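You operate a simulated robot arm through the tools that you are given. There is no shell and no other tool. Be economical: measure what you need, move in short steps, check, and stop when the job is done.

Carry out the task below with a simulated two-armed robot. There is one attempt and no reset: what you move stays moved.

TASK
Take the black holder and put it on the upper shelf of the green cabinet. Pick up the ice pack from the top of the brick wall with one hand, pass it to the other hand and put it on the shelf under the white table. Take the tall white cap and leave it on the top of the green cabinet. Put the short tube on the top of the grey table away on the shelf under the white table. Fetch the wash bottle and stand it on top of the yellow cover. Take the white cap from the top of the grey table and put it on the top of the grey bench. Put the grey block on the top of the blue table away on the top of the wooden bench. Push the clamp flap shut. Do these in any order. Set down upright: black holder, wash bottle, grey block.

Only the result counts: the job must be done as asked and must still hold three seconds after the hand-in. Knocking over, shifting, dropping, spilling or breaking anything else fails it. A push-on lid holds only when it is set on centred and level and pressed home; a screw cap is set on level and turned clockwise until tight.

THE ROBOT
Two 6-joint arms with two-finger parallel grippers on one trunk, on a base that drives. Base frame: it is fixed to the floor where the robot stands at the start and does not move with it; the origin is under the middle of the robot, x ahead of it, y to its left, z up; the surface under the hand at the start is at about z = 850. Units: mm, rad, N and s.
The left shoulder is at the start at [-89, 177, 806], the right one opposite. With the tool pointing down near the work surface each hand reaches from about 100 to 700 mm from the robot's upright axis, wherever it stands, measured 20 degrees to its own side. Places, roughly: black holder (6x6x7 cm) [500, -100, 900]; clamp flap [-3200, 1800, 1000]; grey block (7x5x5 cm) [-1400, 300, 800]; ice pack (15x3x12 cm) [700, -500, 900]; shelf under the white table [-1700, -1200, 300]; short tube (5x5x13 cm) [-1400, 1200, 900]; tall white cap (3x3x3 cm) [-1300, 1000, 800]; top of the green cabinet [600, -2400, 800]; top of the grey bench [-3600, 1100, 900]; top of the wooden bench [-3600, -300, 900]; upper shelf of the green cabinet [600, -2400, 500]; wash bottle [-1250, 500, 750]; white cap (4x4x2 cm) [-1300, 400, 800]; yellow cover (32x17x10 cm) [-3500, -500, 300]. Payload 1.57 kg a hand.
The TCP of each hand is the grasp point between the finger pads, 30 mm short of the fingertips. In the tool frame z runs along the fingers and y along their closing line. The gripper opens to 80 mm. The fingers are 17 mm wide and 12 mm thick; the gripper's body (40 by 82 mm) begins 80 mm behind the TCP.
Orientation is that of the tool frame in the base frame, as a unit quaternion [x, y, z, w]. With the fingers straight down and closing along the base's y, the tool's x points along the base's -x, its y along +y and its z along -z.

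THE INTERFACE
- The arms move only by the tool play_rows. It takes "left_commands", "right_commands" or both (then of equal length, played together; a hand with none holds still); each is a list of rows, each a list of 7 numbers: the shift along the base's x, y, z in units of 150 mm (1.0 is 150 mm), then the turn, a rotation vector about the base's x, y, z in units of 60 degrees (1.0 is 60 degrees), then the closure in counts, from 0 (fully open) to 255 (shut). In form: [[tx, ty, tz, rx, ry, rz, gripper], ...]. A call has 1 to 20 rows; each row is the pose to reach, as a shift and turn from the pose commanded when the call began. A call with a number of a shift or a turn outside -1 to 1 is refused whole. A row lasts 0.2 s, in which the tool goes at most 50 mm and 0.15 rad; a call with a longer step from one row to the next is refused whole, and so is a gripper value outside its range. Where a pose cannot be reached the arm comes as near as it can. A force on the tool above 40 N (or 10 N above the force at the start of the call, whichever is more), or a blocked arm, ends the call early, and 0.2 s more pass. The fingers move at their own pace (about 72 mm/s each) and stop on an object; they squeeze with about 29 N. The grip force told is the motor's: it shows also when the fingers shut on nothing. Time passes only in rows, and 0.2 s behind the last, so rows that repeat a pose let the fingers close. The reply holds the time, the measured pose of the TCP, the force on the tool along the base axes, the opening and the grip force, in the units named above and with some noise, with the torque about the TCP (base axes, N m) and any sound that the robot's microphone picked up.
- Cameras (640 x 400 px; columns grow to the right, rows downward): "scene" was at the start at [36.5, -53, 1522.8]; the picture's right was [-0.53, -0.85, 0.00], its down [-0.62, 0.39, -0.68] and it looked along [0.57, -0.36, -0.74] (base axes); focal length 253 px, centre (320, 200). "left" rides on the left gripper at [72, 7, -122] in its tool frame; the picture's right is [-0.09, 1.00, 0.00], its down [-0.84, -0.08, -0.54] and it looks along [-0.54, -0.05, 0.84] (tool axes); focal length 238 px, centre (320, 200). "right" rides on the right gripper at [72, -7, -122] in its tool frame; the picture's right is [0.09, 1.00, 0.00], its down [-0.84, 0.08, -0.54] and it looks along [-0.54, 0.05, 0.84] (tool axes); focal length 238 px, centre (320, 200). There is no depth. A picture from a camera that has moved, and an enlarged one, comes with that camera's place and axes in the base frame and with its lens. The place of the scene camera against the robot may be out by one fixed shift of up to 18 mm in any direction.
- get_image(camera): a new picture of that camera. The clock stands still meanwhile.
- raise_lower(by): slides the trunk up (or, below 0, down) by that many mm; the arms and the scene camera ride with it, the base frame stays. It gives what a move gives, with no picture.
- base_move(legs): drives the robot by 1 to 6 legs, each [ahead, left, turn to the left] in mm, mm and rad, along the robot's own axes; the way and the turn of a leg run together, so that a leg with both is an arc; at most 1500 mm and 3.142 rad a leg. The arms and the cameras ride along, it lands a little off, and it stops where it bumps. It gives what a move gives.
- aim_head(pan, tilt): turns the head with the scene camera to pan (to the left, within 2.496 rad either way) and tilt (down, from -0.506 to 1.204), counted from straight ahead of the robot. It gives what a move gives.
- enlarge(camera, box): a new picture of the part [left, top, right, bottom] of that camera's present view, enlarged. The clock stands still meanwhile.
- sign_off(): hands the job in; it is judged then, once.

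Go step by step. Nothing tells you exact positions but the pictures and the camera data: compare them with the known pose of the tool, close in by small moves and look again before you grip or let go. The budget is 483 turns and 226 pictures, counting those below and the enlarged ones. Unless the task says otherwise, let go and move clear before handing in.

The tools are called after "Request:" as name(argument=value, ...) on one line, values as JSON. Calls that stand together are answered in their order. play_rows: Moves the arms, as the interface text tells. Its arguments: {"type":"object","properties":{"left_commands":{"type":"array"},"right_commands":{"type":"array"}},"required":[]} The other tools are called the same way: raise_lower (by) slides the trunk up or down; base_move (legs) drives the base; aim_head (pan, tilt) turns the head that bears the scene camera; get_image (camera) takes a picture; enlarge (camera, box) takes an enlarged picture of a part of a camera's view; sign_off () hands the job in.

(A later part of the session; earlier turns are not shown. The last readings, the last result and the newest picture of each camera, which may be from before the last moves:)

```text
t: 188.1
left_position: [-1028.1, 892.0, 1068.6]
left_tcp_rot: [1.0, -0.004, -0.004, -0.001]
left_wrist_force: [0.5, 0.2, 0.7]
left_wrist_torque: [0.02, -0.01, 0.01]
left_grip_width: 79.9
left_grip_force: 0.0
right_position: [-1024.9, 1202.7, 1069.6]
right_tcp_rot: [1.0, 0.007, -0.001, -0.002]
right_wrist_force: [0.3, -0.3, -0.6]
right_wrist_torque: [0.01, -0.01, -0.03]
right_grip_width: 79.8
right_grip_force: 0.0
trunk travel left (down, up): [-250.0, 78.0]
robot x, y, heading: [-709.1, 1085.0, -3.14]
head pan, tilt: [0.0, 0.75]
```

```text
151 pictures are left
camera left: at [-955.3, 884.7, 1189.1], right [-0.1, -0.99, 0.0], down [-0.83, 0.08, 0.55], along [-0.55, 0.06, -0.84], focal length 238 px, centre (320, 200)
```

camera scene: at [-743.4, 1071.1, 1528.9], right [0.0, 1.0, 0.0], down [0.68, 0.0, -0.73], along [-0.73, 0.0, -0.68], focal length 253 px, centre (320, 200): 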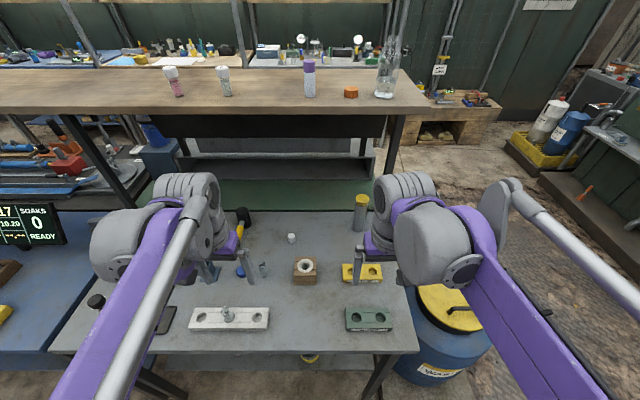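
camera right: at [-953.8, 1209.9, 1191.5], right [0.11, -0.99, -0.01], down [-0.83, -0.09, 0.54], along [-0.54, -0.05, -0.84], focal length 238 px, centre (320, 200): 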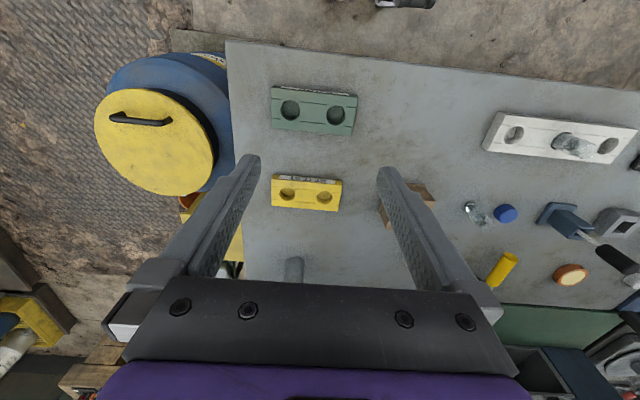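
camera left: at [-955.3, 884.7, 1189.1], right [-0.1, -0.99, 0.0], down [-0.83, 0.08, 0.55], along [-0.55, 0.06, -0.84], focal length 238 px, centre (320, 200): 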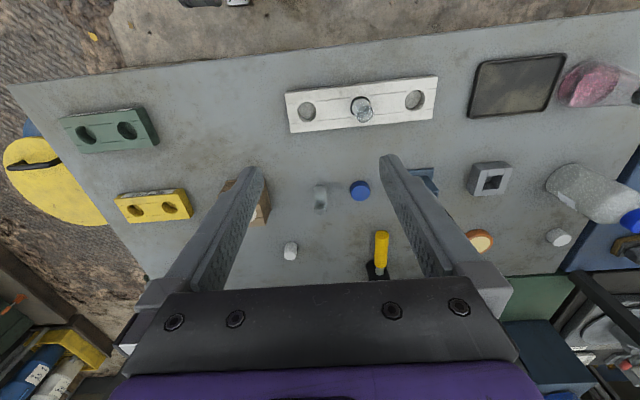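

Step too long; resending with smaller steps.

Request:
play_rows(left_commands=[[-0.25, 0.1, 0, 0, 0, 0, 0], [-0.5, 0.2, -0.08, 0, 0, 0, 0], [-0.75, 0.3, -0.16, 0, 0, 0, 0], [-0.98, 0.4, -0.25, 0, 0, 0, 0], [-1.0, 0.55, -0.45, 0, 0, 0, 0], [-1.0, 0.65, -0.7, 0, 0, 0, 0]])

Request:
play_rows(left_commands=[[-0.25, 0, 0, 0, 0, 0, 0], [-0.5, 0, 0, 0, 0, 0, 0], [-0.75, 0, 0, 0, 0, 0, 0]])

Request:
get_image(camera="left")

```text
t: 189.5
left_position: [-1174.4, 989.8, 963.4]
left_tcp_rot: [1.0, -0.004, -0.005, -0.002]
left_wrist_force: [-1.3, -0.4, -0.3]
left_wrist_torque: [0.03, -0.02, -0.02]
left_grip_width: 79.9
left_grip_force: 0.1
right_position: [-1026.4, 1202.0, 1070.0]
right_tcp_rot: [1.0, 0.006, -0.002, -0.002]
right_wrist_force: [0.6, -0.3, -0.1]
right_wrist_torque: [-0.01, -0.02, 0.0]
right_grip_width: 80.3
right_grip_force: 0.1
trunk travel left (down, up): [-250.0, 78.0]
robot x, y, heading: [-712.9, 1080.2, -3.142]
head pan, tilt: [0.0, 0.75]
```

```text
t: 190.3
left_position: [-1290.8, 988.0, 964.5]
left_tcp_rot: [1.0, -0.004, -0.004, -0.002]
left_wrist_force: [-0.2, -0.1, -0.4]
left_wrist_torque: [0.03, -0.03, -0.05]
left_grip_width: 79.8
left_grip_force: 0.0
right_position: [-1025.9, 1201.8, 1069.9]
right_tcp_rot: [1.0, 0.007, -0.001, -0.002]
right_wrist_force: [-0.1, -0.4, 0.6]
right_wrist_torque: [0.01, -0.02, -0.04]
right_grip_width: 80.0
right_grip_force: 0.0
trunk travel left (down, up): [-250.0, 78.0]
robot x, y, heading: [-711.2, 1079.0, -3.139]
head pan, tilt: [0.0, 0.75]
```

```text
150 pictures are left
camera left: at [-1217.2, 979.8, 1084.9], right [-0.1, -0.99, 0.0], down [-0.83, 0.08, 0.55], along [-0.55, 0.06, -0.84], focal length 238 px, centre (320, 200)
```

left: 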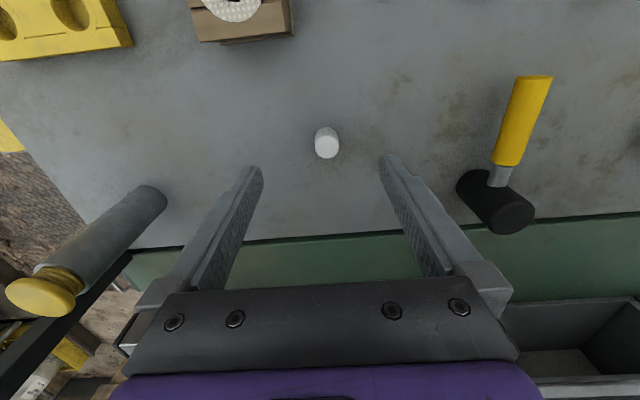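

The cap is at about [-1315,985]. I'll lower to z≈885 to measure its height by parallax.

Request:
play_rows(left_commands=[[-0.08, -0.02, -0.25, 0, 0, 0, 0], [-0.15, -0.02, -0.53, 0, 0, 0, 0]])

Request:
get_image(camera="left")

```text
t: 190.9
left_position: [-1313.3, 987.1, 882.6]
left_tcp_rot: [1.0, -0.005, -0.004, -0.002]
left_wrist_force: [0.2, -0.9, 0.5]
left_wrist_torque: [0.0, 0.02, 0.0]
left_grip_width: 80.2
left_grip_force: 0.1
right_position: [-1025.6, 1202.4, 1069.8]
right_tcp_rot: [1.0, 0.007, -0.002, -0.003]
right_wrist_force: [0.0, 0.1, 0.3]
right_wrist_torque: [-0.01, 0.01, 0.0]
right_grip_width: 80.1
right_grip_force: 0.1
trunk travel left (down, up): [-250.0, 78.0]
robot x, y, heading: [-708.6, 1081.7, -3.143]
head pan, tilt: [0.0, 0.75]
```

```text
149 pictures are left
camera left: at [-1239.4, 979.0, 1003.5], right [-0.1, -0.99, 0.0], down [-0.83, 0.08, 0.55], along [-0.55, 0.06, -0.84], focal length 238 px, centre (320, 200)
```

left: 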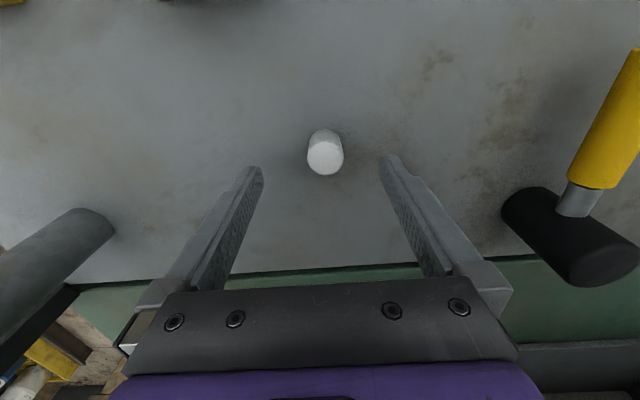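

Cap top is at z≈823, so the table is near 793. I'll go down to TCP z≈827 (tips just off the table) and close.

Request:
play_rows(left_commands=[[-0.03, -0.015, -0.2, 0, 0, 0, 0], [-0.03, -0.015, -0.3, 0, 0, 0, 0], [-0.03, -0.015, -0.37, 0, 0, 0, 0], [-0.03, -0.015, -0.37, 0, 0, 0, 120], [-0.03, -0.015, -0.37, 0, 0, 0, 255], [-0.03, -0.015, -0.37, 0, 0, 0, 255], [-0.03, -0.015, -0.37, 0, 0, 0, 255]])

Request:
get_image(camera="left")

```text
t: 191.5
left_position: [-1315.8, 984.4, 850.8]
left_tcp_rot: [1.0, -0.004, -0.004, -0.001]
left_wrist_force: [5.8, 0.6, 15.1]
left_wrist_torque: [-0.62, -0.28, 0.09]
left_grip_width: 79.5
left_grip_force: 0.1
right_position: [-1025.1, 1202.6, 1071.1]
right_tcp_rot: [1.0, 0.007, -0.003, -0.003]
right_wrist_force: [0.1, -0.3, -0.3]
right_wrist_torque: [0.0, 0.04, 0.0]
right_grip_width: 80.1
right_grip_force: 0.1
trunk travel left (down, up): [-250.0, 78.0]
robot x, y, heading: [-711.4, 1078.3, -3.143]
head pan, tilt: [0.0, 0.75]
stopped in row 2 (left hand): the force on the tool passed its limit at 63 N (the readings are from after the stop); the commanded pose is now the measured one
```

```text
148 pictures are left
camera left: at [-1241.9, 976.7, 971.0], right [-0.1, -0.99, 0.0], down [-0.83, 0.08, 0.55], along [-0.55, 0.06, -0.84], focal length 238 px, centre (320, 200)
```

left: 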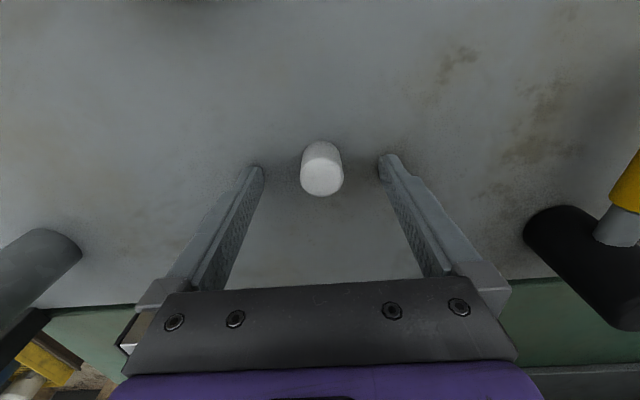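

The fingertips met the table at z≈820 (harmless press). The cap is centred at x≈-1306; I'll rise 3 mm, shift 9 mm back, and close.

Request:
play_rows(left_commands=[[0, 0, 0.025, 0, 0, 0, 0], [0.06, 0, 0.025, 0, 0, 0, 0], [0.06, 0, 0.025, 0, 0, 0, 120], [0.06, 0, 0.025, 0, 0, 0, 255], [0.06, 0, 0.025, 0, 0, 0, 255], [0.06, 0, 0.025, 0, 0, 0, 255]])

Request:
get_image(camera="left")

```text
t: 192.9
left_position: [-1308.3, 983.2, 853.4]
left_tcp_rot: [1.0, -0.005, -0.005, 0.0]
left_wrist_force: [0.7, 0.6, -0.3]
left_wrist_torque: [-0.01, 0.01, 0.0]
left_grip_width: 22.2
left_grip_force: 28.9
right_position: [-1025.4, 1202.2, 1070.4]
right_tcp_rot: [1.0, 0.007, -0.003, -0.003]
right_wrist_force: [-0.4, 1.1, 0.0]
right_wrist_torque: [0.0, 0.0, -0.01]
right_grip_width: 80.1
right_grip_force: 0.0
trunk travel left (down, up): [-250.0, 78.0]
robot x, y, heading: [-709.8, 1084.2, -3.14]
head pan, tilt: [0.0, 0.75]
```

```text
147 pictures are left
camera left: at [-1234.9, 975.7, 973.5], right [-0.1, -0.99, 0.0], down [-0.83, 0.08, 0.55], along [-0.55, 0.06, -0.83], focal length 238 px, centre (320, 200)
```

left: 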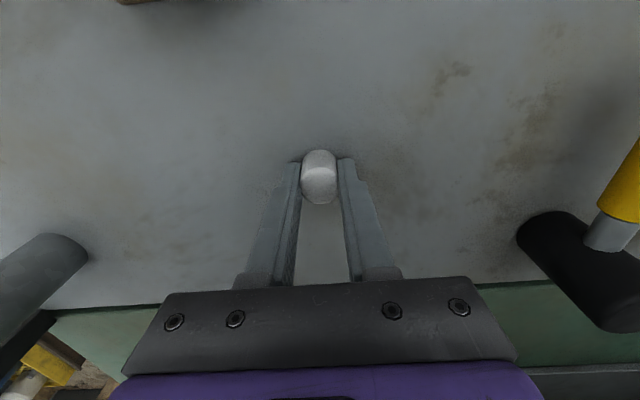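

Cap held (22 mm). Lift it clear and, with the right hand, pitch 45° forward toward the tube at ≈[-1363,1220].

Request:
play_rows(left_commands=[[0, 0, 0.25, 0, 0, 0, 255], [0.05, -0.1, 0.5, 0, 0, 0, 255], [0.2, -0.2, 0.75, 0, 0, 0, 255], [0.4, -0.3, 0.9, 0, 0, 0, 255], [0.6, -0.4, 1.0, 0, 0, 0, 255], [0.8, -0.5, 1.0, 0, 0, 0, 255], [1.0, -0.5, 1.0, 0, 0, 0, 255]], right_commands=[[0, 0, 0, 0, 0.12, 0, 0], [-0.1, 0, 0, 0, 0.24, 0, 0], [-0.3, 0.05, 0, 0, 0.36, 0, 0], [-0.5, 0.1, 0, 0, 0.48, 0, 0], [-0.7, 0.12, -0.1, 0, 0.6, 0, 0], [-0.9, 0.12, -0.2, 0, 0.72, 0, 0], [-1.0, 0.12, -0.3, 0, 0.75, 0, 0]])

Request:
get_image(camera="right")

Request:
get_image(camera="left")

```text
t: 194.5
left_position: [-1155.6, 909.3, 1001.9]
left_tcp_rot: [1.0, -0.004, -0.005, -0.001]
left_wrist_force: [-0.7, -0.2, -0.4]
left_wrist_torque: [-0.02, 0.02, 0.04]
left_grip_width: 21.7
left_grip_force: 28.9
right_position: [-1174.6, 1219.0, 1023.0]
right_tcp_rot: [0.923, 0.005, -0.385, -0.005]
right_wrist_force: [0.0, 0.7, -0.9]
right_wrist_torque: [0.0, 0.0, -0.03]
right_grip_width: 80.0
right_grip_force: 0.1
trunk travel left (down, up): [-250.0, 78.0]
robot x, y, heading: [-711.1, 1083.4, -3.147]
head pan, tilt: [0.0, 0.75]
```

```text
146 pictures are left
camera right: at [-1038.2, 1227.0, 1058.4], right [0.07, -0.99, -0.08], down [-0.2, -0.09, 0.97], along [-0.98, -0.05, -0.21], focal length 238 px, centre (320, 200)
```

right: 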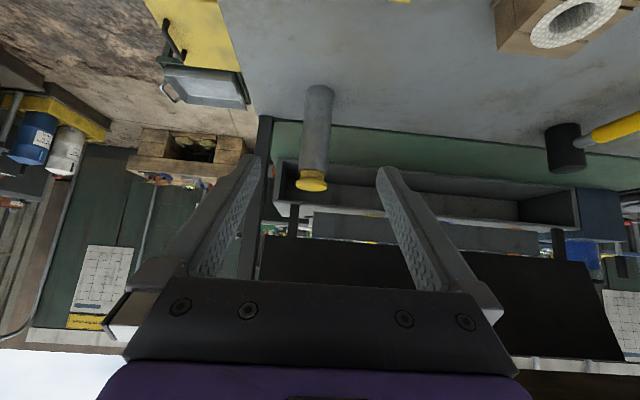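

```text
145 pictures are left
camera left: at [-1082.9, 901.7, 1123.1], right [-0.1, -0.99, 0.0], down [-0.83, 0.08, 0.55], along [-0.55, 0.06, -0.83], focal length 238 px, centre (320, 200)
```

left: 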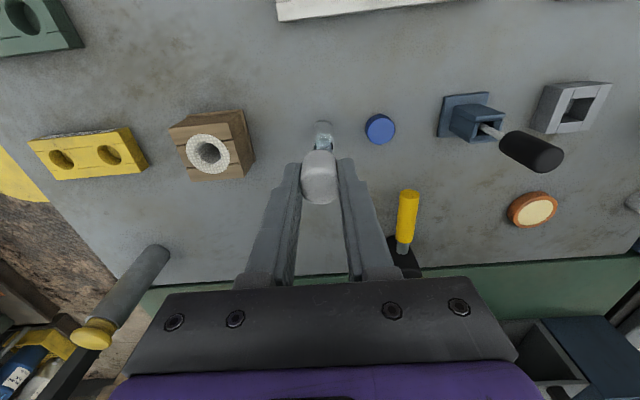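

Tube stands at ≈[-1365,1225]. I'll approach diagonally with open fingers to z≈892.

Request:
play_rows(right_commands=[[-0.25, 0.02, -0.1, 0, 0, 0, 0], [-0.5, 0.03, -0.2, 0, 0, 0, 0], [-0.7, 0.03, -0.33, 0, 0, 0, 0], [-0.9, 0.03, -0.5, 0, 0, 0, 0]])

Request:
get_image(camera="right")

```text
t: 195.5
left_position: [-1158.3, 909.0, 1001.6]
left_tcp_rot: [1.0, -0.004, -0.004, -0.001]
left_wrist_force: [0.1, 0.4, 0.1]
left_wrist_torque: [-0.01, -0.01, 0.03]
left_grip_width: 21.8
left_grip_force: 29.1
right_position: [-1311.1, 1224.7, 953.7]
right_tcp_rot: [0.923, 0.005, -0.384, -0.005]
right_wrist_force: [-0.6, 0.9, -0.4]
right_wrist_torque: [0.0, 0.02, 0.01]
right_grip_width: 80.0
right_grip_force: 0.2
trunk travel left (down, up): [-250.0, 78.0]
robot x, y, heading: [-708.3, 1081.1, -3.143]
head pan, tilt: [0.0, 0.75]
```

```text
144 pictures are left
camera right: at [-1174.8, 1232.7, 988.2], right [0.07, -0.99, -0.08], down [-0.21, -0.09, 0.97], along [-0.98, -0.05, -0.21], focal length 238 px, centre (320, 200)
```

right: 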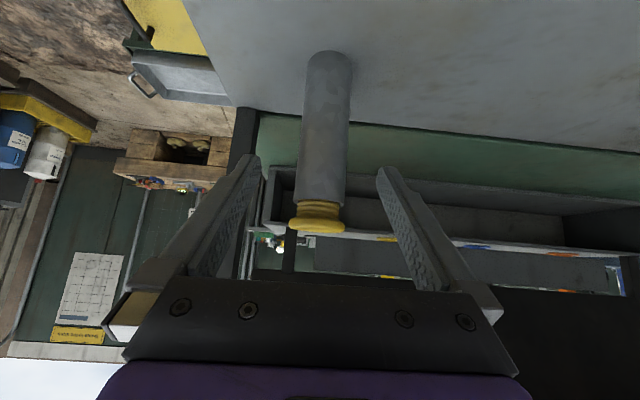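

Centred. Moving in and closing on the tube.

Request:
play_rows(right_commands=[[-0.16, 0, -0.2, 0, 0, 0, 0], [-0.32, 0, -0.4, 0, 0, 0, 0], [-0.32, 0, -0.4, 0, 0, 0, 120], [-0.32, 0, -0.4, 0, 0, 0, 255], [-0.32, 0, -0.4, 0, 0, 0, 255], [-0.32, 0, -0.4, 0, 0, 0, 255]])

Request:
get_image(camera="right")

```text
t: 196.9
left_position: [-1157.0, 908.3, 1002.2]
left_tcp_rot: [1.0, -0.004, -0.005, -0.001]
left_wrist_force: [0.4, -0.1, 0.7]
left_wrist_torque: [-0.01, -0.01, -0.03]
left_grip_width: 22.0
left_grip_force: 28.7
right_position: [-1358.0, 1226.4, 890.4]
right_tcp_rot: [0.923, 0.006, -0.384, -0.005]
right_wrist_force: [2.4, -0.3, 0.7]
right_wrist_torque: [-0.07, -0.05, 0.0]
right_grip_width: 40.9
right_grip_force: 29.4
trunk travel left (down, up): [-250.0, 78.0]
robot x, y, heading: [-711.7, 1085.1, -3.143]
head pan, tilt: [0.0, 0.75]
```

```text
143 pictures are left
camera right: at [-1221.6, 1233.5, 926.3], right [0.07, -0.99, -0.08], down [-0.2, -0.09, 0.97], along [-0.98, -0.05, -0.21], focal length 238 px, centre (320, 200)
```

right: 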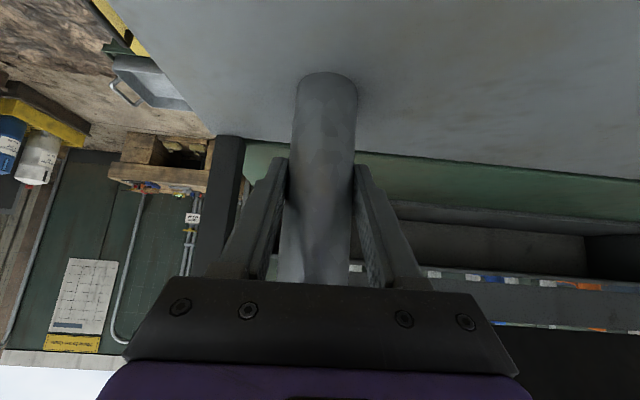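

Tube gripped (41 mm). I'll lift both hands, retract and back away from the table.

Request:
play_rows(right_commands=[[0, 0, 0.25, 0, 0, 0, 255], [0, 0, 0.5, 0, 0, 0, 255], [0.2, 0, 0.7, 0, 0, 0, 255], [0.4, 0, 0.9, 0, 0, 0, 255], [0.65, 0, 1.0, 0, 0, 0, 255], [0.9, 0, 1.0, 0, 0, 0, 255], [1.0, 0, 1.0, 0, 0, 0, 255]], left_commands=[[0.1, 0, 0.1, 0, 0, 0, 255], [0.2, 0, 0.2, 0, 0, 0, 255], [0.3, 0, 0.3, 0, 0, 0, 255], [0.4, 0, 0.4, 0, 0, 0, 255], [0.5, 0, 0.5, 0, 0, 0, 255], [0.6, 0, 0.5, 0, 0, 0, 255], [0.7, 0, 0.5, 0, 0, 0, 255]])

Request:
base_move(legs=[[-300, 0, 0]])

Request:
get_image(camera="right")

```text
t: 198.5
left_position: [-1050.9, 909.4, 1077.0]
left_tcp_rot: [1.0, -0.004, -0.006, -0.001]
left_wrist_force: [0.1, -0.3, 0.2]
left_wrist_torque: [-0.03, 0.03, 0.01]
left_grip_width: 22.0
left_grip_force: 28.9
right_position: [-1208.7, 1224.0, 1041.6]
right_tcp_rot: [0.923, 0.006, -0.385, -0.005]
right_wrist_force: [0.2, 0.6, -3.9]
right_wrist_torque: [0.0, 0.02, -0.05]
right_grip_width: 41.2
right_grip_force: 28.7
trunk travel left (down, up): [-250.0, 78.0]
robot x, y, heading: [-711.2, 1082.8, -3.145]
head pan, tilt: [0.0, 0.75]
```

```text
t: 200.5
left_position: [-760.8, 910.3, 1076.8]
left_tcp_rot: [1.0, -0.005, -0.006, -0.001]
left_wrist_force: [0.2, 0.3, -0.5]
left_wrist_torque: [-0.02, -0.01, -0.03]
left_grip_width: 22.1
left_grip_force: 29.1
right_position: [-919.2, 1224.2, 1043.6]
right_tcp_rot: [0.923, 0.005, -0.385, -0.005]
right_wrist_force: [1.3, -0.9, -3.2]
right_wrist_torque: [-0.03, -0.06, -0.03]
right_grip_width: 41.0
right_grip_force: 29.1
trunk travel left (down, up): [-250.0, 78.0]
robot x, y, heading: [-420.7, 1082.7, 3.139]
head pan, tilt: [0.0, 0.75]
```

```text
142 pictures are left
camera right: at [-781.8, 1231.7, 1078.3], right [0.07, -0.99, -0.08], down [-0.2, -0.09, 0.97], along [-0.98, -0.05, -0.21], focal length 238 px, centre (320, 200)
```

right: 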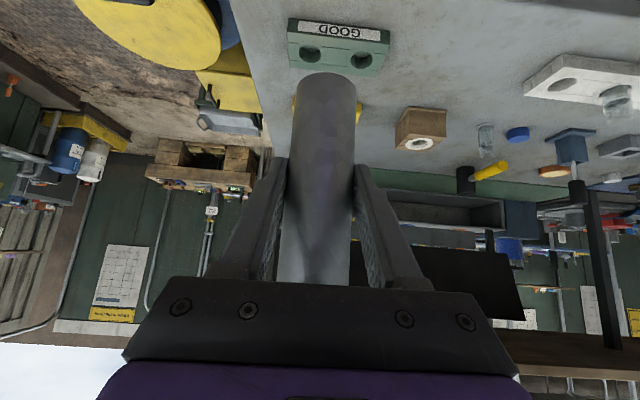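

Both are held firmly. Pull the right hand in a bit more and strafe down the aisle toward the far end.

Request:
play_rows(right_commands=[[0.25, 0, 0, 0, 0, 0, 255], [0.5, 0, 0, 0, 0, 0, 255], [0.75, 0, 0, 0, 0, 0, 255], [1.0, 0, 0, 0, 0, 0, 255]])

Request:
base_move(legs=[[0, 1500, 0], [0, 1500, 0], [0, 350, 0]])

```text
t: 201.5
left_position: [-758.3, 909.9, 1077.5]
left_tcp_rot: [1.0, -0.005, -0.006, -0.001]
left_wrist_force: [0.9, -0.5, -0.7]
left_wrist_torque: [0.0, 0.0, 0.01]
left_grip_width: 21.9
left_grip_force: 28.9
right_position: [-763.7, 1226.0, 1043.5]
right_tcp_rot: [0.923, 0.005, -0.384, -0.006]
right_wrist_force: [0.1, -0.1, -2.7]
right_wrist_torque: [-0.01, -0.04, 0.06]
right_grip_width: 40.8
right_grip_force: 28.9
trunk travel left (down, up): [-250.0, 78.0]
robot x, y, heading: [-423.5, 1082.0, 3.149]
head pan, tilt: [0.0, 0.75]
```

```text
t: 230.7
left_position: [-690.4, -2433.7, 1077.0]
left_tcp_rot: [1.0, 0.017, -0.005, 0.0]
left_wrist_force: [-0.1, 1.1, -0.1]
left_wrist_torque: [0.05, 0.02, 0.02]
left_grip_width: 22.1
left_grip_force: 28.9
right_position: [-710.1, -2119.3, 1045.2]
right_tcp_rot: [0.923, 0.025, -0.384, 0.003]
right_wrist_force: [-0.3, 0.8, -3.6]
right_wrist_torque: [0.0, -0.01, 0.0]
right_grip_width: 40.7
right_grip_force: 28.9
trunk travel left (down, up): [-250.0, 78.0]
robot x, y, heading: [-355.0, -2246.4, -3.101]
head pan, tilt: [0.0, 0.75]
```

Now forward to x≈-1880 and turn right to face the white table's end.

Request:
base_move(legs=[[1500, 0, 0], [0, -100, 0], [0, 0, -1.611]])

Request:
get_image(camera="scene")

```text
t: 243.2
left_position: [-2045.1, -1863.3, 1076.4]
left_tcp_rot: [0.712, -0.702, -0.004, -0.003]
left_wrist_force: [-0.1, 0.9, 0.0]
left_wrist_torque: [-0.03, 0.03, 0.0]
left_grip_width: 22.1
left_grip_force: 29.7
right_position: [-1730.8, -1849.6, 1043.5]
right_tcp_rot: [0.663, -0.642, -0.271, -0.273]
right_wrist_force: [-0.3, 0.6, -3.8]
right_wrist_torque: [-0.05, -0.02, 0.0]
right_grip_width: 40.6
right_grip_force: 28.5
trunk travel left (down, up): [-250.0, 78.0]
robot x, y, heading: [-1864.6, -2200.8, 1.594]
head pan, tilt: [0.0, 0.75]
```

```text
141 pictures are left
camera scene: at [-1857.3, -2168.9, 1528.9], right [1.0, 0.02, 0.0], down [0.01, -0.68, -0.73], along [-0.01, 0.73, -0.68], focal length 253 px, centre (320, 200)
```

scene: 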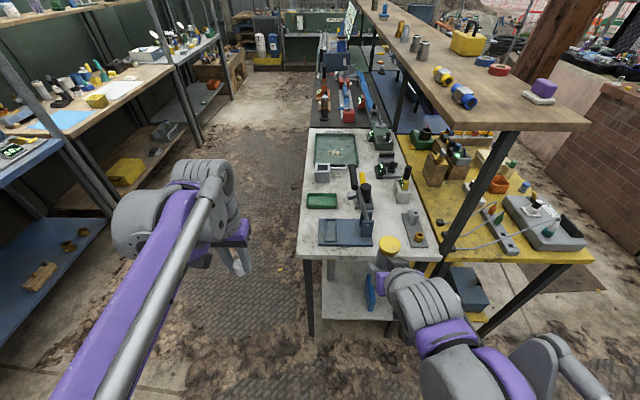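

In front of the white table's end again. Lower the trunk, then bring the tube down in front of the shelf.

Request:
raise_lower(by=-248)

Request:
play_rows(right_commands=[[0, 0, -0.3, 0, 0, 0, 255], [0, 0, -0.6, 0, 0, 0, 255], [0, 0, -0.8, 0, 0, 0, 255], [0, 0, -1.0, 0, 0, 0, 255]])

Request:
play_rows(right_commands=[[0, 0, -0.3, 0, 0, 0, 255], [0, 0, -0.6, 0, 0, 0, 255], [0, 0, -0.8, 0, 0, 0, 255], [0, 0, -1.0, 0, 0, 0, 255]])

Request:
play_rows(right_commands=[[0, 0.1, -0.2, 0, 0, 0, 255], [0, 0.2, -0.4, 0, 0, 0, 255], [0, 0.3, -0.6, 0, 0, 0, 255], [0, 0.3, -0.8, 0, 0, 0, 255]])

Request:
get_image(camera="right")

```text
t: 245.7
left_position: [-2045.8, -1863.8, 829.5]
left_tcp_rot: [0.711, -0.703, -0.003, -0.005]
left_wrist_force: [0.3, -0.2, 0.3]
left_wrist_torque: [0.0, 0.01, 0.01]
left_grip_width: 23.2
left_grip_force: 29.0
right_position: [-1730.6, -1850.1, 795.8]
right_tcp_rot: [0.663, -0.642, -0.271, -0.272]
right_wrist_force: [-0.1, 0.5, -2.9]
right_wrist_torque: [0.0, 0.0, -0.04]
right_grip_width: 40.7
right_grip_force: 29.1
trunk travel left (down, up): [-2.0, 326.0]
robot x, y, heading: [-1868.0, -2202.5, 1.59]
head pan, tilt: [0.0, 0.75]
```

```text
t: 246.7
left_position: [-2045.3, -1863.4, 829.0]
left_tcp_rot: [0.711, -0.703, -0.002, -0.004]
left_wrist_force: [-0.2, 0.4, -0.9]
left_wrist_torque: [0.0, 0.02, 0.0]
left_grip_width: 23.1
left_grip_force: 28.5
right_position: [-1730.9, -1848.9, 646.2]
right_tcp_rot: [0.663, -0.643, -0.271, -0.273]
right_wrist_force: [1.0, 0.0, -4.2]
right_wrist_torque: [-0.01, 0.03, -0.01]
right_grip_width: 40.9
right_grip_force: 28.9
trunk travel left (down, up): [-2.0, 326.0]
robot x, y, heading: [-1865.0, -2204.8, 1.592]
head pan, tilt: [0.0, 0.75]
```

```text
t: 247.7
left_position: [-2046.1, -1863.3, 828.9]
left_tcp_rot: [0.712, -0.702, -0.002, -0.004]
left_wrist_force: [-0.1, -0.4, -1.5]
left_wrist_torque: [0.0, -0.01, 0.02]
left_grip_width: 22.8
left_grip_force: 28.5
right_position: [-1729.9, -1837.4, 521.2]
right_tcp_rot: [0.663, -0.643, -0.27, -0.272]
right_wrist_force: [-0.5, 0.0, -4.2]
right_wrist_torque: [-0.03, -0.02, -0.01]
right_grip_width: 40.8
right_grip_force: 29.2
right hand out of reach, approached as far as the arm can: row 4
trunk travel left (down, up): [-2.0, 326.0]
robot x, y, heading: [-1866.4, -2203.1, 1.593]
head pan, tilt: [0.0, 0.75]
```

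```text
t: 248.7
left_position: [-2045.5, -1864.3, 828.2]
left_tcp_rot: [0.712, -0.703, -0.003, -0.004]
left_wrist_force: [0.5, -0.8, -0.2]
left_wrist_torque: [0.0, -0.01, 0.0]
left_grip_width: 22.8
left_grip_force: 29.0
right_position: [-1741.0, -1748.4, 448.7]
right_tcp_rot: [0.662, -0.644, -0.27, -0.273]
right_wrist_force: [0.5, 0.2, -3.1]
right_wrist_torque: [-0.03, -0.01, -0.05]
right_grip_width: 40.8
right_grip_force: 28.6
right hand out of reach, approached as far as the arm can: row 1, 2, 3, 4
trunk travel left (down, up): [-2.0, 326.0]
robot x, y, heading: [-1865.3, -2199.5, 1.593]
head pan, tilt: [0.0, 0.75]
```

```text
140 pictures are left
camera right: at [-1731.5, -1884.0, 483.2], right [-0.99, -0.09, -0.08], down [-0.1, 0.2, 0.97], along [-0.07, 0.97, -0.21], focal length 238 px, centre (320, 200)
```

right: 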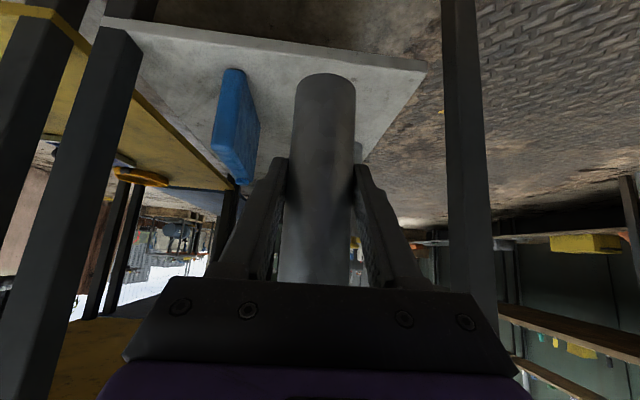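

Shelf edge is at y≈-1652 and the space at x≈-1735 is free. I'll move in and lower step by step.

Request:
play_rows(right_commands=[[0, 0.2, -0.1, 0, 0, 0, 255], [0, 0.4, -0.2, 0, 0, 0, 255], [0.02, 0.6, -0.3, 0, 0, 0, 255], [0.04, 0.8, -0.4, 0, 0, 0, 255], [0.04, 1.0, -0.5, 0, 0, 0, 255]])

Request:
play_rows(right_commands=[[0, 0.05, -0.04, 0, 0, 0, 255], [0, 0.05, -0.07, 0, 0, 0, 255], [0, 0.05, -0.1, 0, 0, 0, 255], [0, 0.05, -0.13, 0, 0, 0, 255], [0, 0.05, -0.16, 0, 0, 0, 255], [0, 0.05, -0.19, 0, 0, 0, 255], [0, 0.05, -0.22, 0, 0, 0, 255], [0, 0.05, -0.25, 0, 0, 0, 255], [0, 0.05, -0.28, 0, 0, 0, 255]])

Request:
get_image(camera="right")

```text
t: 249.9
left_position: [-2046.0, -1863.4, 827.7]
left_tcp_rot: [0.712, -0.703, -0.002, -0.004]
left_wrist_force: [0.8, 0.5, -0.2]
left_wrist_torque: [0.01, 0.02, -0.05]
left_grip_width: 23.2
left_grip_force: 29.3
right_position: [-1730.1, -1597.6, 371.0]
right_tcp_rot: [0.663, -0.642, -0.271, -0.273]
right_wrist_force: [-0.8, 0.1, -3.7]
right_wrist_torque: [-0.06, -0.04, -0.01]
right_grip_width: 40.8
right_grip_force: 29.1
trunk travel left (down, up): [-2.0, 326.0]
robot x, y, heading: [-1868.2, -2200.0, 1.593]
head pan, tilt: [0.0, 0.75]
```

```text
t: 251.9
left_position: [-2045.0, -1865.3, 828.9]
left_tcp_rot: [0.711, -0.703, -0.003, -0.004]
left_wrist_force: [-0.6, 0.4, -0.3]
left_wrist_torque: [-0.02, 0.02, -0.02]
left_grip_width: 23.0
left_grip_force: 28.9
right_position: [-1729.4, -1588.8, 331.8]
right_tcp_rot: [0.661, -0.642, -0.272, -0.275]
right_wrist_force: [1.8, -4.8, 22.0]
right_wrist_torque: [-0.16, 0.33, 0.02]
right_grip_width: 40.9
right_grip_force: 28.6
trunk travel left (down, up): [-2.0, 326.0]
robot x, y, heading: [-1864.4, -2205.2, 1.593]
head pan, tilt: [0.0, 0.75]
```

```text
139 pictures are left
camera right: at [-1720.9, -1724.8, 365.8], right [-0.99, -0.09, -0.08], down [-0.1, 0.2, 0.98], along [-0.07, 0.98, -0.21], focal length 238 px, centre (320, 200)
```

right: 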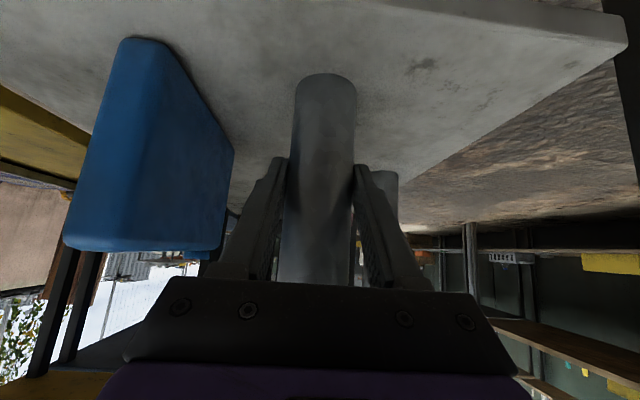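

The tube stands on the shelf (22 N contact). Ease, open and withdraw along the tool axis.

Request:
play_rows(right_commands=[[0, 0, 0.012, 0, 0, 0, 255], [0, 0, 0.012, 0, 0, 0, 130], [0, 0, 0.012, 0, 0, 0, 0], [0, 0, 0.012, 0, 0, 0, 0], [0, 0, 0.012, 0, 0, 0, 0], [0, -0.12, 0.13, 0, 0, 0, 0], [0, -0.3, 0.3, 0, 0, 0, 0], [0, -0.5, 0.5, 0, 0, 0, 0], [0, -0.75, 0.6, 0, 0, 0, 0], [0, -1.0, 0.7, 0, 0, 0, 0]])

Request:
get_image(camera="right")

```text
t: 254.1
left_position: [-2045.5, -1863.8, 828.3]
left_tcp_rot: [0.712, -0.703, -0.003, -0.004]
left_wrist_force: [-0.8, -0.7, -0.6]
left_wrist_torque: [0.02, 0.03, 0.0]
left_grip_width: 23.3
left_grip_force: 29.3
right_position: [-1729.9, -1738.0, 434.6]
right_tcp_rot: [0.663, -0.642, -0.27, -0.273]
right_wrist_force: [0.0, 0.9, 0.6]
right_wrist_torque: [0.01, -0.02, 0.02]
right_grip_width: 80.0
right_grip_force: 0.1
trunk travel left (down, up): [-2.0, 326.0]
robot x, y, heading: [-1869.5, -2199.6, 1.594]
head pan, tilt: [0.0, 0.75]
```

```text
138 pictures are left
camera right: at [-1720.3, -1873.0, 470.7], right [-0.99, -0.09, -0.08], down [-0.1, 0.2, 0.97], along [-0.07, 0.97, -0.21], focal length 238 px, centre (320, 200)
```

right: 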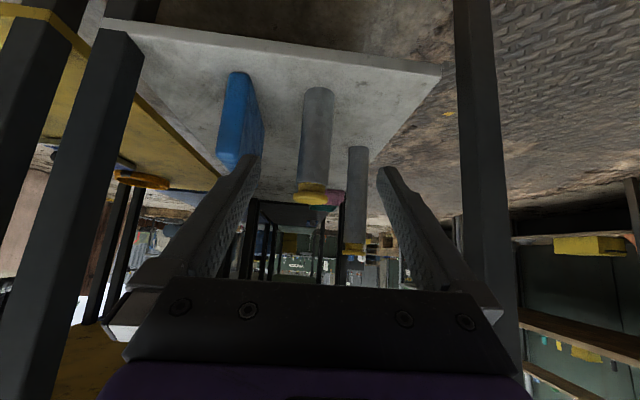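

The tube stands well. Now raise up, check the cap in the left hand, and head for the green cabinet.

Request:
raise_lower(by=248)

Request:
get_image(camera="left")

```text
t: 256.7
left_position: [-2044.9, -1865.3, 1076.3]
left_tcp_rot: [0.711, -0.703, -0.003, -0.005]
left_wrist_force: [-0.2, 0.1, -0.3]
left_wrist_torque: [-0.02, 0.0, -0.01]
left_grip_width: 23.4
left_grip_force: 29.2
right_position: [-1730.5, -1712.9, 705.6]
right_tcp_rot: [0.656, -0.636, -0.286, -0.288]
right_wrist_force: [-0.7, 0.0, -0.5]
right_wrist_torque: [-0.01, 0.02, 0.01]
right_grip_width: 80.3
right_grip_force: 0.1
trunk travel left (down, up): [-250.0, 78.0]
robot x, y, heading: [-1862.9, -2199.2, 1.588]
head pan, tilt: [0.0, 0.75]
```

```text
137 pictures are left
camera left: at [-2051.0, -1937.1, 1197.4], right [-1.0, 0.08, 0.0], down [0.07, 0.83, 0.55], along [0.05, 0.55, -0.83], focal length 238 px, centre (320, 200)
```

left: 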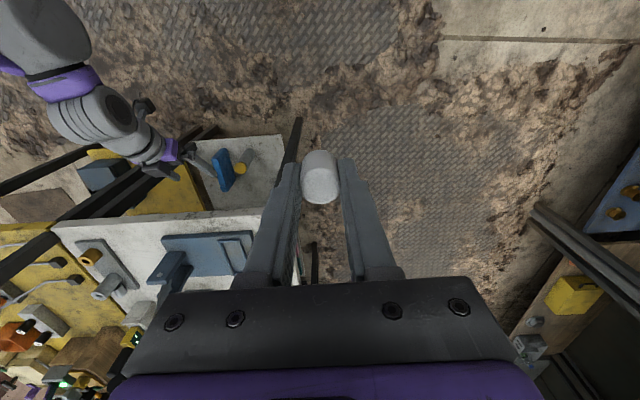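

The cap is still held. I'll back off, straighten the right arm, and drive to the green cabinet.

Request:
base_move(legs=[[-200, 0, 0]])

Request:
play_rows(right_commands=[[0, -0.1, 0.25, -0.13, 0, 0, 0], [0, -0.2, 0.5, -0.26, 0, 0, 0], [0, -0.3, 0.75, -0.39, 0, 0, 0], [0, -0.4, 1.0, -0.52, 0, 0, 0], [0, -0.6, 1.0, -0.65, 0, 0, 0], [0, -0.8, 1.0, -0.78, 0, 0, 0]])

Request:
base_move(legs=[[0, -1450, 0], [0, 0, -1.588], [0, 100, 0]])

Request:
aim_head(pan=0.0, tilt=0.7)

Request:
get_image(camera="scene")

```text
t: 258.3
left_position: [-2040.4, -2065.2, 1077.0]
left_tcp_rot: [0.71, -0.704, -0.003, -0.004]
left_wrist_force: [0.4, -0.8, -0.1]
left_wrist_torque: [0.01, 0.0, 0.02]
left_grip_width: 23.3
left_grip_force: 28.9
right_position: [-1725.2, -1915.7, 705.5]
right_tcp_rot: [0.655, -0.637, -0.286, -0.288]
right_wrist_force: [0.3, 0.6, -0.3]
right_wrist_torque: [0.02, 0.01, 0.0]
right_grip_width: 80.0
right_grip_force: 0.0
trunk travel left (down, up): [-250.0, 78.0]
robot x, y, heading: [-1864.1, -2399.6, 1.588]
head pan, tilt: [0.0, 0.75]
```

```text
t: 259.7
left_position: [-2040.2, -2065.0, 1076.7]
left_tcp_rot: [0.71, -0.704, -0.004, -0.004]
left_wrist_force: [-0.2, 0.8, 1.0]
left_wrist_torque: [0.0, 0.01, -0.01]
left_grip_width: 23.1
left_grip_force: 28.9
right_position: [-1724.9, -2039.9, 852.5]
right_tcp_rot: [0.716, -0.698, -0.007, -0.004]
right_wrist_force: [-0.2, 0.3, 0.0]
right_wrist_torque: [0.02, 0.01, 0.0]
right_grip_width: 80.0
right_grip_force: 0.0
trunk travel left (down, up): [-250.0, 78.0]
robot x, y, heading: [-1861.8, -2401.7, 1.591]
head pan, tilt: [0.0, 0.75]
```

```text
t: 277.2
left_position: [-127.0, -2059.1, 1075.7]
left_tcp_rot: [-0.024, 1.0, -0.001, 0.005]
left_wrist_force: [0.0, 1.0, 0.1]
left_wrist_torque: [-0.05, 0.0, 0.04]
left_grip_width: 23.5
left_grip_force: 28.4
right_position: [-87.8, -2375.1, 851.8]
right_tcp_rot: [-0.031, 0.999, 0.003, 0.01]
right_wrist_force: [-0.3, -0.1, 1.1]
right_wrist_torque: [-0.03, -0.03, 0.01]
right_grip_width: 80.1
right_grip_force: 0.2
trunk travel left (down, up): [-250.0, 78.0]
robot x, y, heading: [-455.4, -2246.6, 0.055]
head pan, tilt: [0.0, 0.75]
```

```text
t: 277.9
left_position: [-125.7, -2059.4, 1077.7]
left_tcp_rot: [-0.023, 1.0, -0.001, 0.006]
left_wrist_force: [-0.3, -0.1, 0.1]
left_wrist_torque: [-0.01, -0.01, 0.0]
left_grip_width: 23.3
left_grip_force: 28.9
right_position: [-88.1, -2374.8, 851.7]
right_tcp_rot: [-0.032, 0.999, 0.002, 0.009]
right_wrist_force: [-1.0, 0.5, -0.2]
right_wrist_torque: [-0.01, -0.02, -0.03]
right_grip_width: 80.2
right_grip_force: 0.1
trunk travel left (down, up): [-250.0, 78.0]
robot x, y, heading: [-458.0, -2251.8, 0.056]
head pan, tilt: [0.0, 0.7]
```

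```text
136 pictures are left
camera scene: at [-402.5, -2258.0, 1533.2], right [0.06, -1.0, 0.0], down [-0.64, -0.04, -0.76], along [0.76, 0.04, -0.64], focal length 253 px, centre (320, 200)
```

scene: 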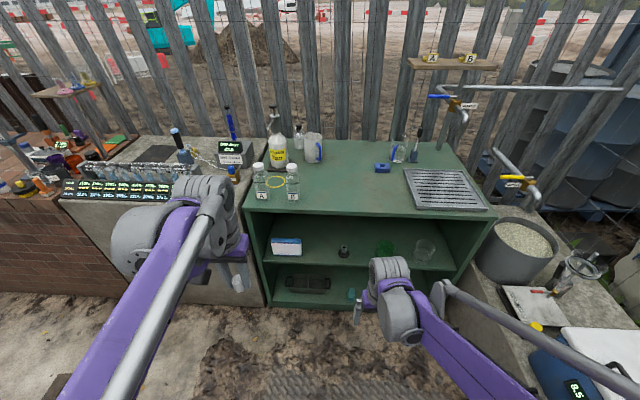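

Cabinet ahead with the black holder visible on its shelf; the middle of the top is free. I'll raise the right hand and drive up.

Request:
play_rows(right_commands=[[-0.1, 0, 0.25, 0, 0, 0, 0], [-0.2, 0, 0.5, 0, 0, 0, 0], [-0.3, 0, 0.75, 0, 0, 0, 0], [-0.4, 0, 1.0, 0, 0, 0, 0]])

Request:
base_move(legs=[[0, -90, -0.055], [430, 0, 0]])

Request:
get_image(camera="left")

Request:
get_image(camera="scene")

```text
t: 278.9
left_position: [-126.4, -2059.3, 1077.2]
left_tcp_rot: [-0.024, 1.0, 0.0, 0.005]
left_wrist_force: [0.7, 0.0, 0.5]
left_wrist_torque: [0.01, 0.01, -0.02]
left_grip_width: 23.7
left_grip_force: 29.2
right_position: [-150.7, -2374.2, 1000.9]
right_tcp_rot: [-0.032, 0.999, 0.003, 0.009]
right_wrist_force: [0.2, 0.1, 1.0]
right_wrist_torque: [0.0, -0.03, 0.02]
right_grip_width: 79.9
right_grip_force: 0.0
trunk travel left (down, up): [-250.0, 78.0]
robot x, y, heading: [-455.7, -2253.9, 0.056]
head pan, tilt: [0.0, 0.7]
```

```text
t: 282.6
left_position: [326.6, -2167.1, 1078.0]
left_tcp_rot: [0.004, 1.0, -0.001, 0.004]
left_wrist_force: [-0.2, -0.7, 0.3]
left_wrist_torque: [0.0, 0.01, -0.02]
left_grip_width: 23.7
left_grip_force: 29.2
right_position: [285.5, -2481.6, 998.7]
right_tcp_rot: [-0.004, 1.0, 0.003, 0.01]
right_wrist_force: [0.6, -0.4, -0.2]
right_wrist_torque: [-0.04, 0.03, 0.01]
right_grip_width: 80.0
right_grip_force: 0.0
trunk travel left (down, up): [-250.0, 78.0]
robot x, y, heading: [-12.1, -2341.1, -0.005]
head pan, tilt: [0.0, 0.7]
```

```text
135 pictures are left
camera left: at [253.8, -2159.5, 1197.5], right [0.1, 0.99, 0.0], down [0.83, -0.08, 0.55], along [0.55, -0.06, -0.84], focal length 238 px, centre (320, 200)
```

left: 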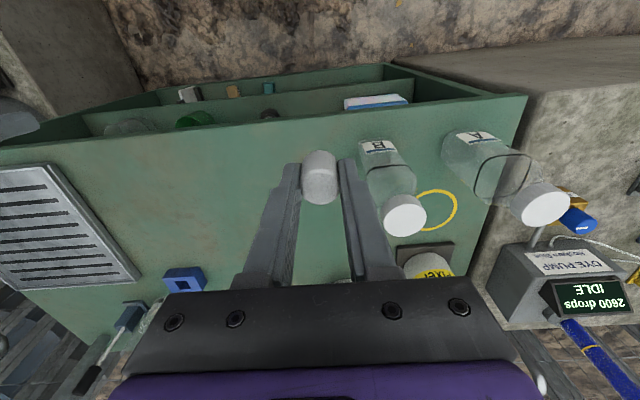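

```text
134 pictures are left
camera scene: at [40.2, -2350.0, 1533.2], right [0.0, -1.0, 0.0], down [-0.64, 0.0, -0.76], along [0.76, 0.0, -0.64], focal length 253 px, centre (320, 200)
```

scene: 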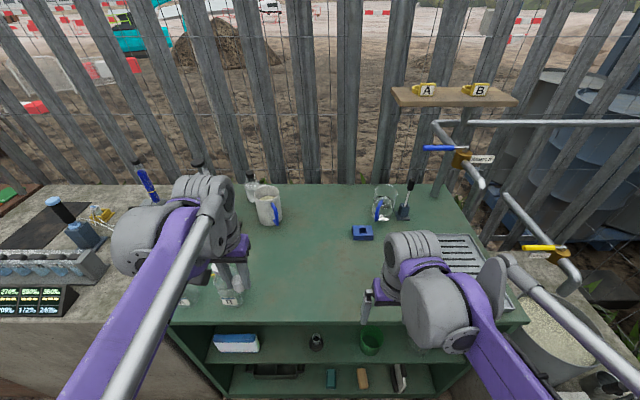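

The top is clear around [477,-2300]. I'll bring the cap there and lower gently.

Request:
play_rows(left_commands=[[0.2, -0.15, -0.1, 0, 0, 0, 255], [0.4, -0.3, -0.25, 0, 0, 0, 255], [0.6, -0.45, -0.4, 0, 0, 0, 255], [0.8, -0.6, -0.55, 0, 0, 0, 255], [1.0, -0.75, -0.7, 0, 0, 0, 255], [1.0, -0.88, -0.9, 0, 0, 0, 255], [1.0, -0.88, -1.0, 0, 0, 0, 255]])

Request:
play_rows(left_commands=[[0, 0, -0.08, 0, 0, 0, 255], [0, 0, -0.14, 0, 0, 0, 255], [0, 0, -0.2, 0, 0, 0, 255], [0, 0, -0.24, 0, 0, 0, 255], [0, 0, -0.27, 0, 0, 0, 255], [0, 0, -0.3, 0, 0, 0, 255], [0, 0, -0.33, 0, 0, 0, 255], [0, 0, -0.36, 0, 0, 0, 255], [0, 0, -0.39, 0, 0, 0, 255], [0, 0, -0.42, 0, 0, 0, 255]])

Request:
get_image(camera="left")

```text
t: 284.2
left_position: [477.5, -2299.7, 926.4]
left_tcp_rot: [0.004, 1.0, -0.001, 0.005]
left_wrist_force: [-0.5, -0.3, -0.1]
left_wrist_torque: [0.02, -0.03, 0.0]
left_grip_width: 23.3
left_grip_force: 28.5
right_position: [285.8, -2481.9, 998.7]
right_tcp_rot: [-0.003, 1.0, 0.003, 0.009]
right_wrist_force: [0.0, -0.8, 0.0]
right_wrist_torque: [0.01, 0.0, -0.02]
right_grip_width: 80.1
right_grip_force: 0.0
trunk travel left (down, up): [-250.0, 78.0]
robot x, y, heading: [-14.1, -2340.9, 0.001]
head pan, tilt: [0.0, 0.7]
```

```text
t: 285.8
left_position: [475.0, -2298.3, 880.8]
left_tcp_rot: [0.004, 1.0, 0.001, 0.005]
left_wrist_force: [-2.8, 0.8, 21.5]
left_wrist_torque: [0.16, 0.15, 0.04]
left_grip_width: 23.2
left_grip_force: 28.7
right_position: [284.8, -2481.6, 999.4]
right_tcp_rot: [-0.004, 1.0, 0.004, 0.01]
right_wrist_force: [0.6, -0.1, -0.6]
right_wrist_torque: [-0.02, 0.02, 0.0]
right_grip_width: 80.2
right_grip_force: 0.0
trunk travel left (down, up): [-250.0, 78.0]
robot x, y, heading: [-13.7, -2338.4, -0.005]
head pan, tilt: [0.0, 0.7]
stopped in row 8 (left hand): the force on the tool passed its limit at 52 N (the readings are from after the stop); the commanded pose is now the measured one
```

```text
133 pictures are left
camera left: at [402.1, -2291.3, 1000.8], right [0.1, 0.99, 0.0], down [0.83, -0.08, 0.55], along [0.55, -0.06, -0.83], focal length 238 px, centre (320, 200)
```

left: 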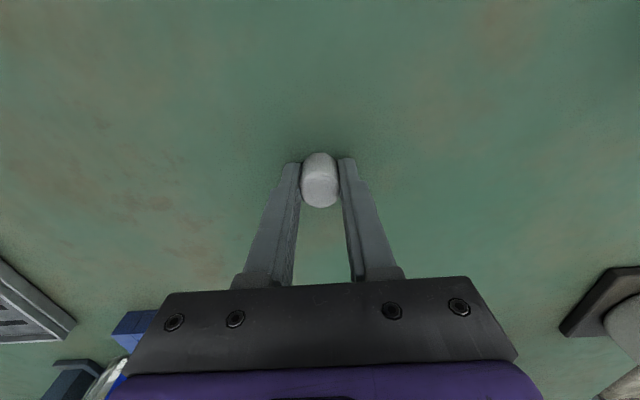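

Touchdown. Open and rise, then check.

Request:
play_rows(left_commands=[[0, 0, 0.01, 0, 0, 0, 255], [0, 0, 0.01, 0, 0, 0, 130], [0, 0, 0.01, 0, 0, 0, 0], [0, 0, 0.01, 0, 0, 0, 0], [0, 0, 0.01, 0, 0, 0, 0], [0, 0, 0.2, 0, 0, 0, 0], [0, 0, 0.45, 0, 0, 0, 0], [-0.1, 0, 0.7, 0, 0, 0, 0], [-0.3, 0.1, 0.9, 0, 0, 0, 0], [-0.6, 0.2, 1.0, 0, 0, 0, 0]])

Request:
get_image(camera="left")

```text
t: 288.0
left_position: [387.5, -2270.6, 1030.4]
left_tcp_rot: [0.005, 1.0, -0.002, 0.007]
left_wrist_force: [-0.2, -0.3, 0.1]
left_wrist_torque: [0.01, 0.0, -0.02]
left_grip_width: 79.9
left_grip_force: 0.2
right_position: [284.6, -2481.8, 999.4]
right_tcp_rot: [-0.003, 1.0, 0.002, 0.01]
right_wrist_force: [-0.2, 0.6, 0.4]
right_wrist_torque: [-0.02, -0.05, 0.02]
right_grip_width: 80.1
right_grip_force: 0.0
trunk travel left (down, up): [-250.0, 78.0]
robot x, y, heading: [-14.8, -2338.1, 0.0]
head pan, tilt: [0.0, 0.7]
```

```text
132 pictures are left
camera left: at [313.9, -2262.9, 1150.9], right [0.1, 0.99, 0.0], down [0.83, -0.08, 0.55], along [0.55, -0.06, -0.83], focal length 238 px, centre (320, 200)
```

left: 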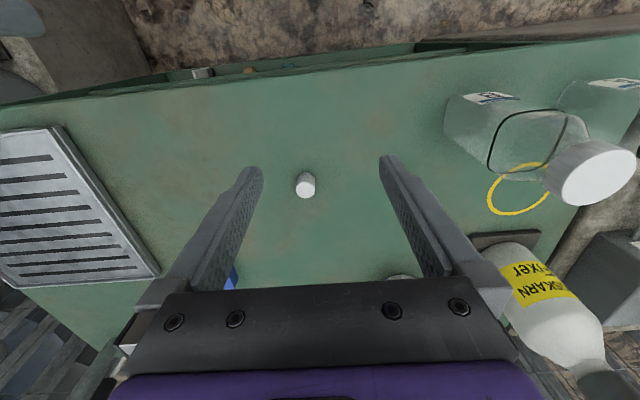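

Cap rests on the cabinet top. Next the wash bottle, grey block and white cap: back off, drive up the aisle to y≈450 and turn round.

Request:
play_rows(left_commands=[[-0.25, 0.2, 0.1, 0, 0, 0, 0], [-0.45, 0.4, 0.2, 0, 0, 0, 0]])

Request:
base_move(legs=[[-320, 0, 0], [0, 1400, 0], [0, 1390, 0], [0, 0, 3.14]])

Request:
aim_head(pan=0.0, tilt=0.75)

Request:
get_image(camera="scene")

```text
refused: row 1 steps farther than a row can; nothing moved
```

```text
t: 321.5
left_position: [-794.2, 296.6, 1029.9]
left_tcp_rot: [0.998, 0.066, -0.005, 0.001]
left_wrist_force: [0.0, -0.1, 0.7]
left_wrist_torque: [0.03, 0.0, -0.03]
left_grip_width: 79.7
left_grip_force: 0.0
right_position: [-722.5, 518.7, 999.5]
right_tcp_rot: [0.997, 0.075, -0.009, 0.002]
right_wrist_force: [-0.5, 0.0, -0.8]
right_wrist_torque: [-0.06, 0.0, -0.03]
right_grip_width: 80.0
right_grip_force: 0.0
trunk travel left (down, up): [-250.0, 78.0]
robot x, y, heading: [-407.9, 423.0, -3.002]
head pan, tilt: [0.0, 0.7]
```

```text
t: 322.2
left_position: [-794.1, 295.8, 1030.2]
left_tcp_rot: [0.998, 0.066, -0.006, -0.001]
left_wrist_force: [0.0, -0.2, -0.6]
left_wrist_torque: [-0.01, -0.01, -0.03]
left_grip_width: 80.0
left_grip_force: 0.1
right_position: [-721.1, 519.5, 999.4]
right_tcp_rot: [0.997, 0.075, -0.009, 0.004]
right_wrist_force: [-0.3, 0.0, -0.1]
right_wrist_torque: [-0.01, 0.0, 0.02]
right_grip_width: 80.0
right_grip_force: 0.0
trunk travel left (down, up): [-250.0, 78.0]
robot x, y, heading: [-406.4, 419.6, -3.003]
head pan, tilt: [0.0, 0.75]
```

```text
131 pictures are left
camera scene: at [-436.9, 404.6, 1529.0], right [-0.14, 0.99, 0.0], down [0.68, 0.1, -0.73], along [-0.72, -0.1, -0.68], focal length 253 px, centre (320, 200)
```

scene: 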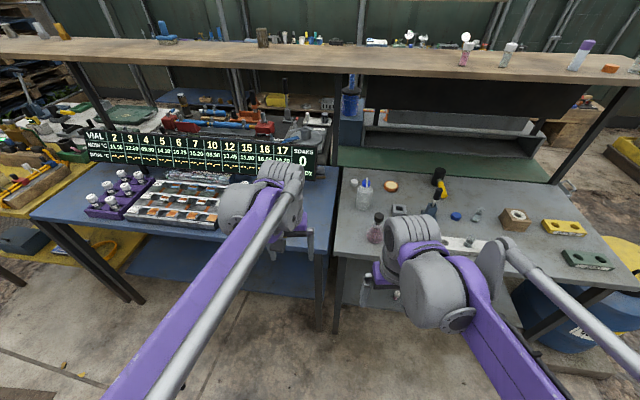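

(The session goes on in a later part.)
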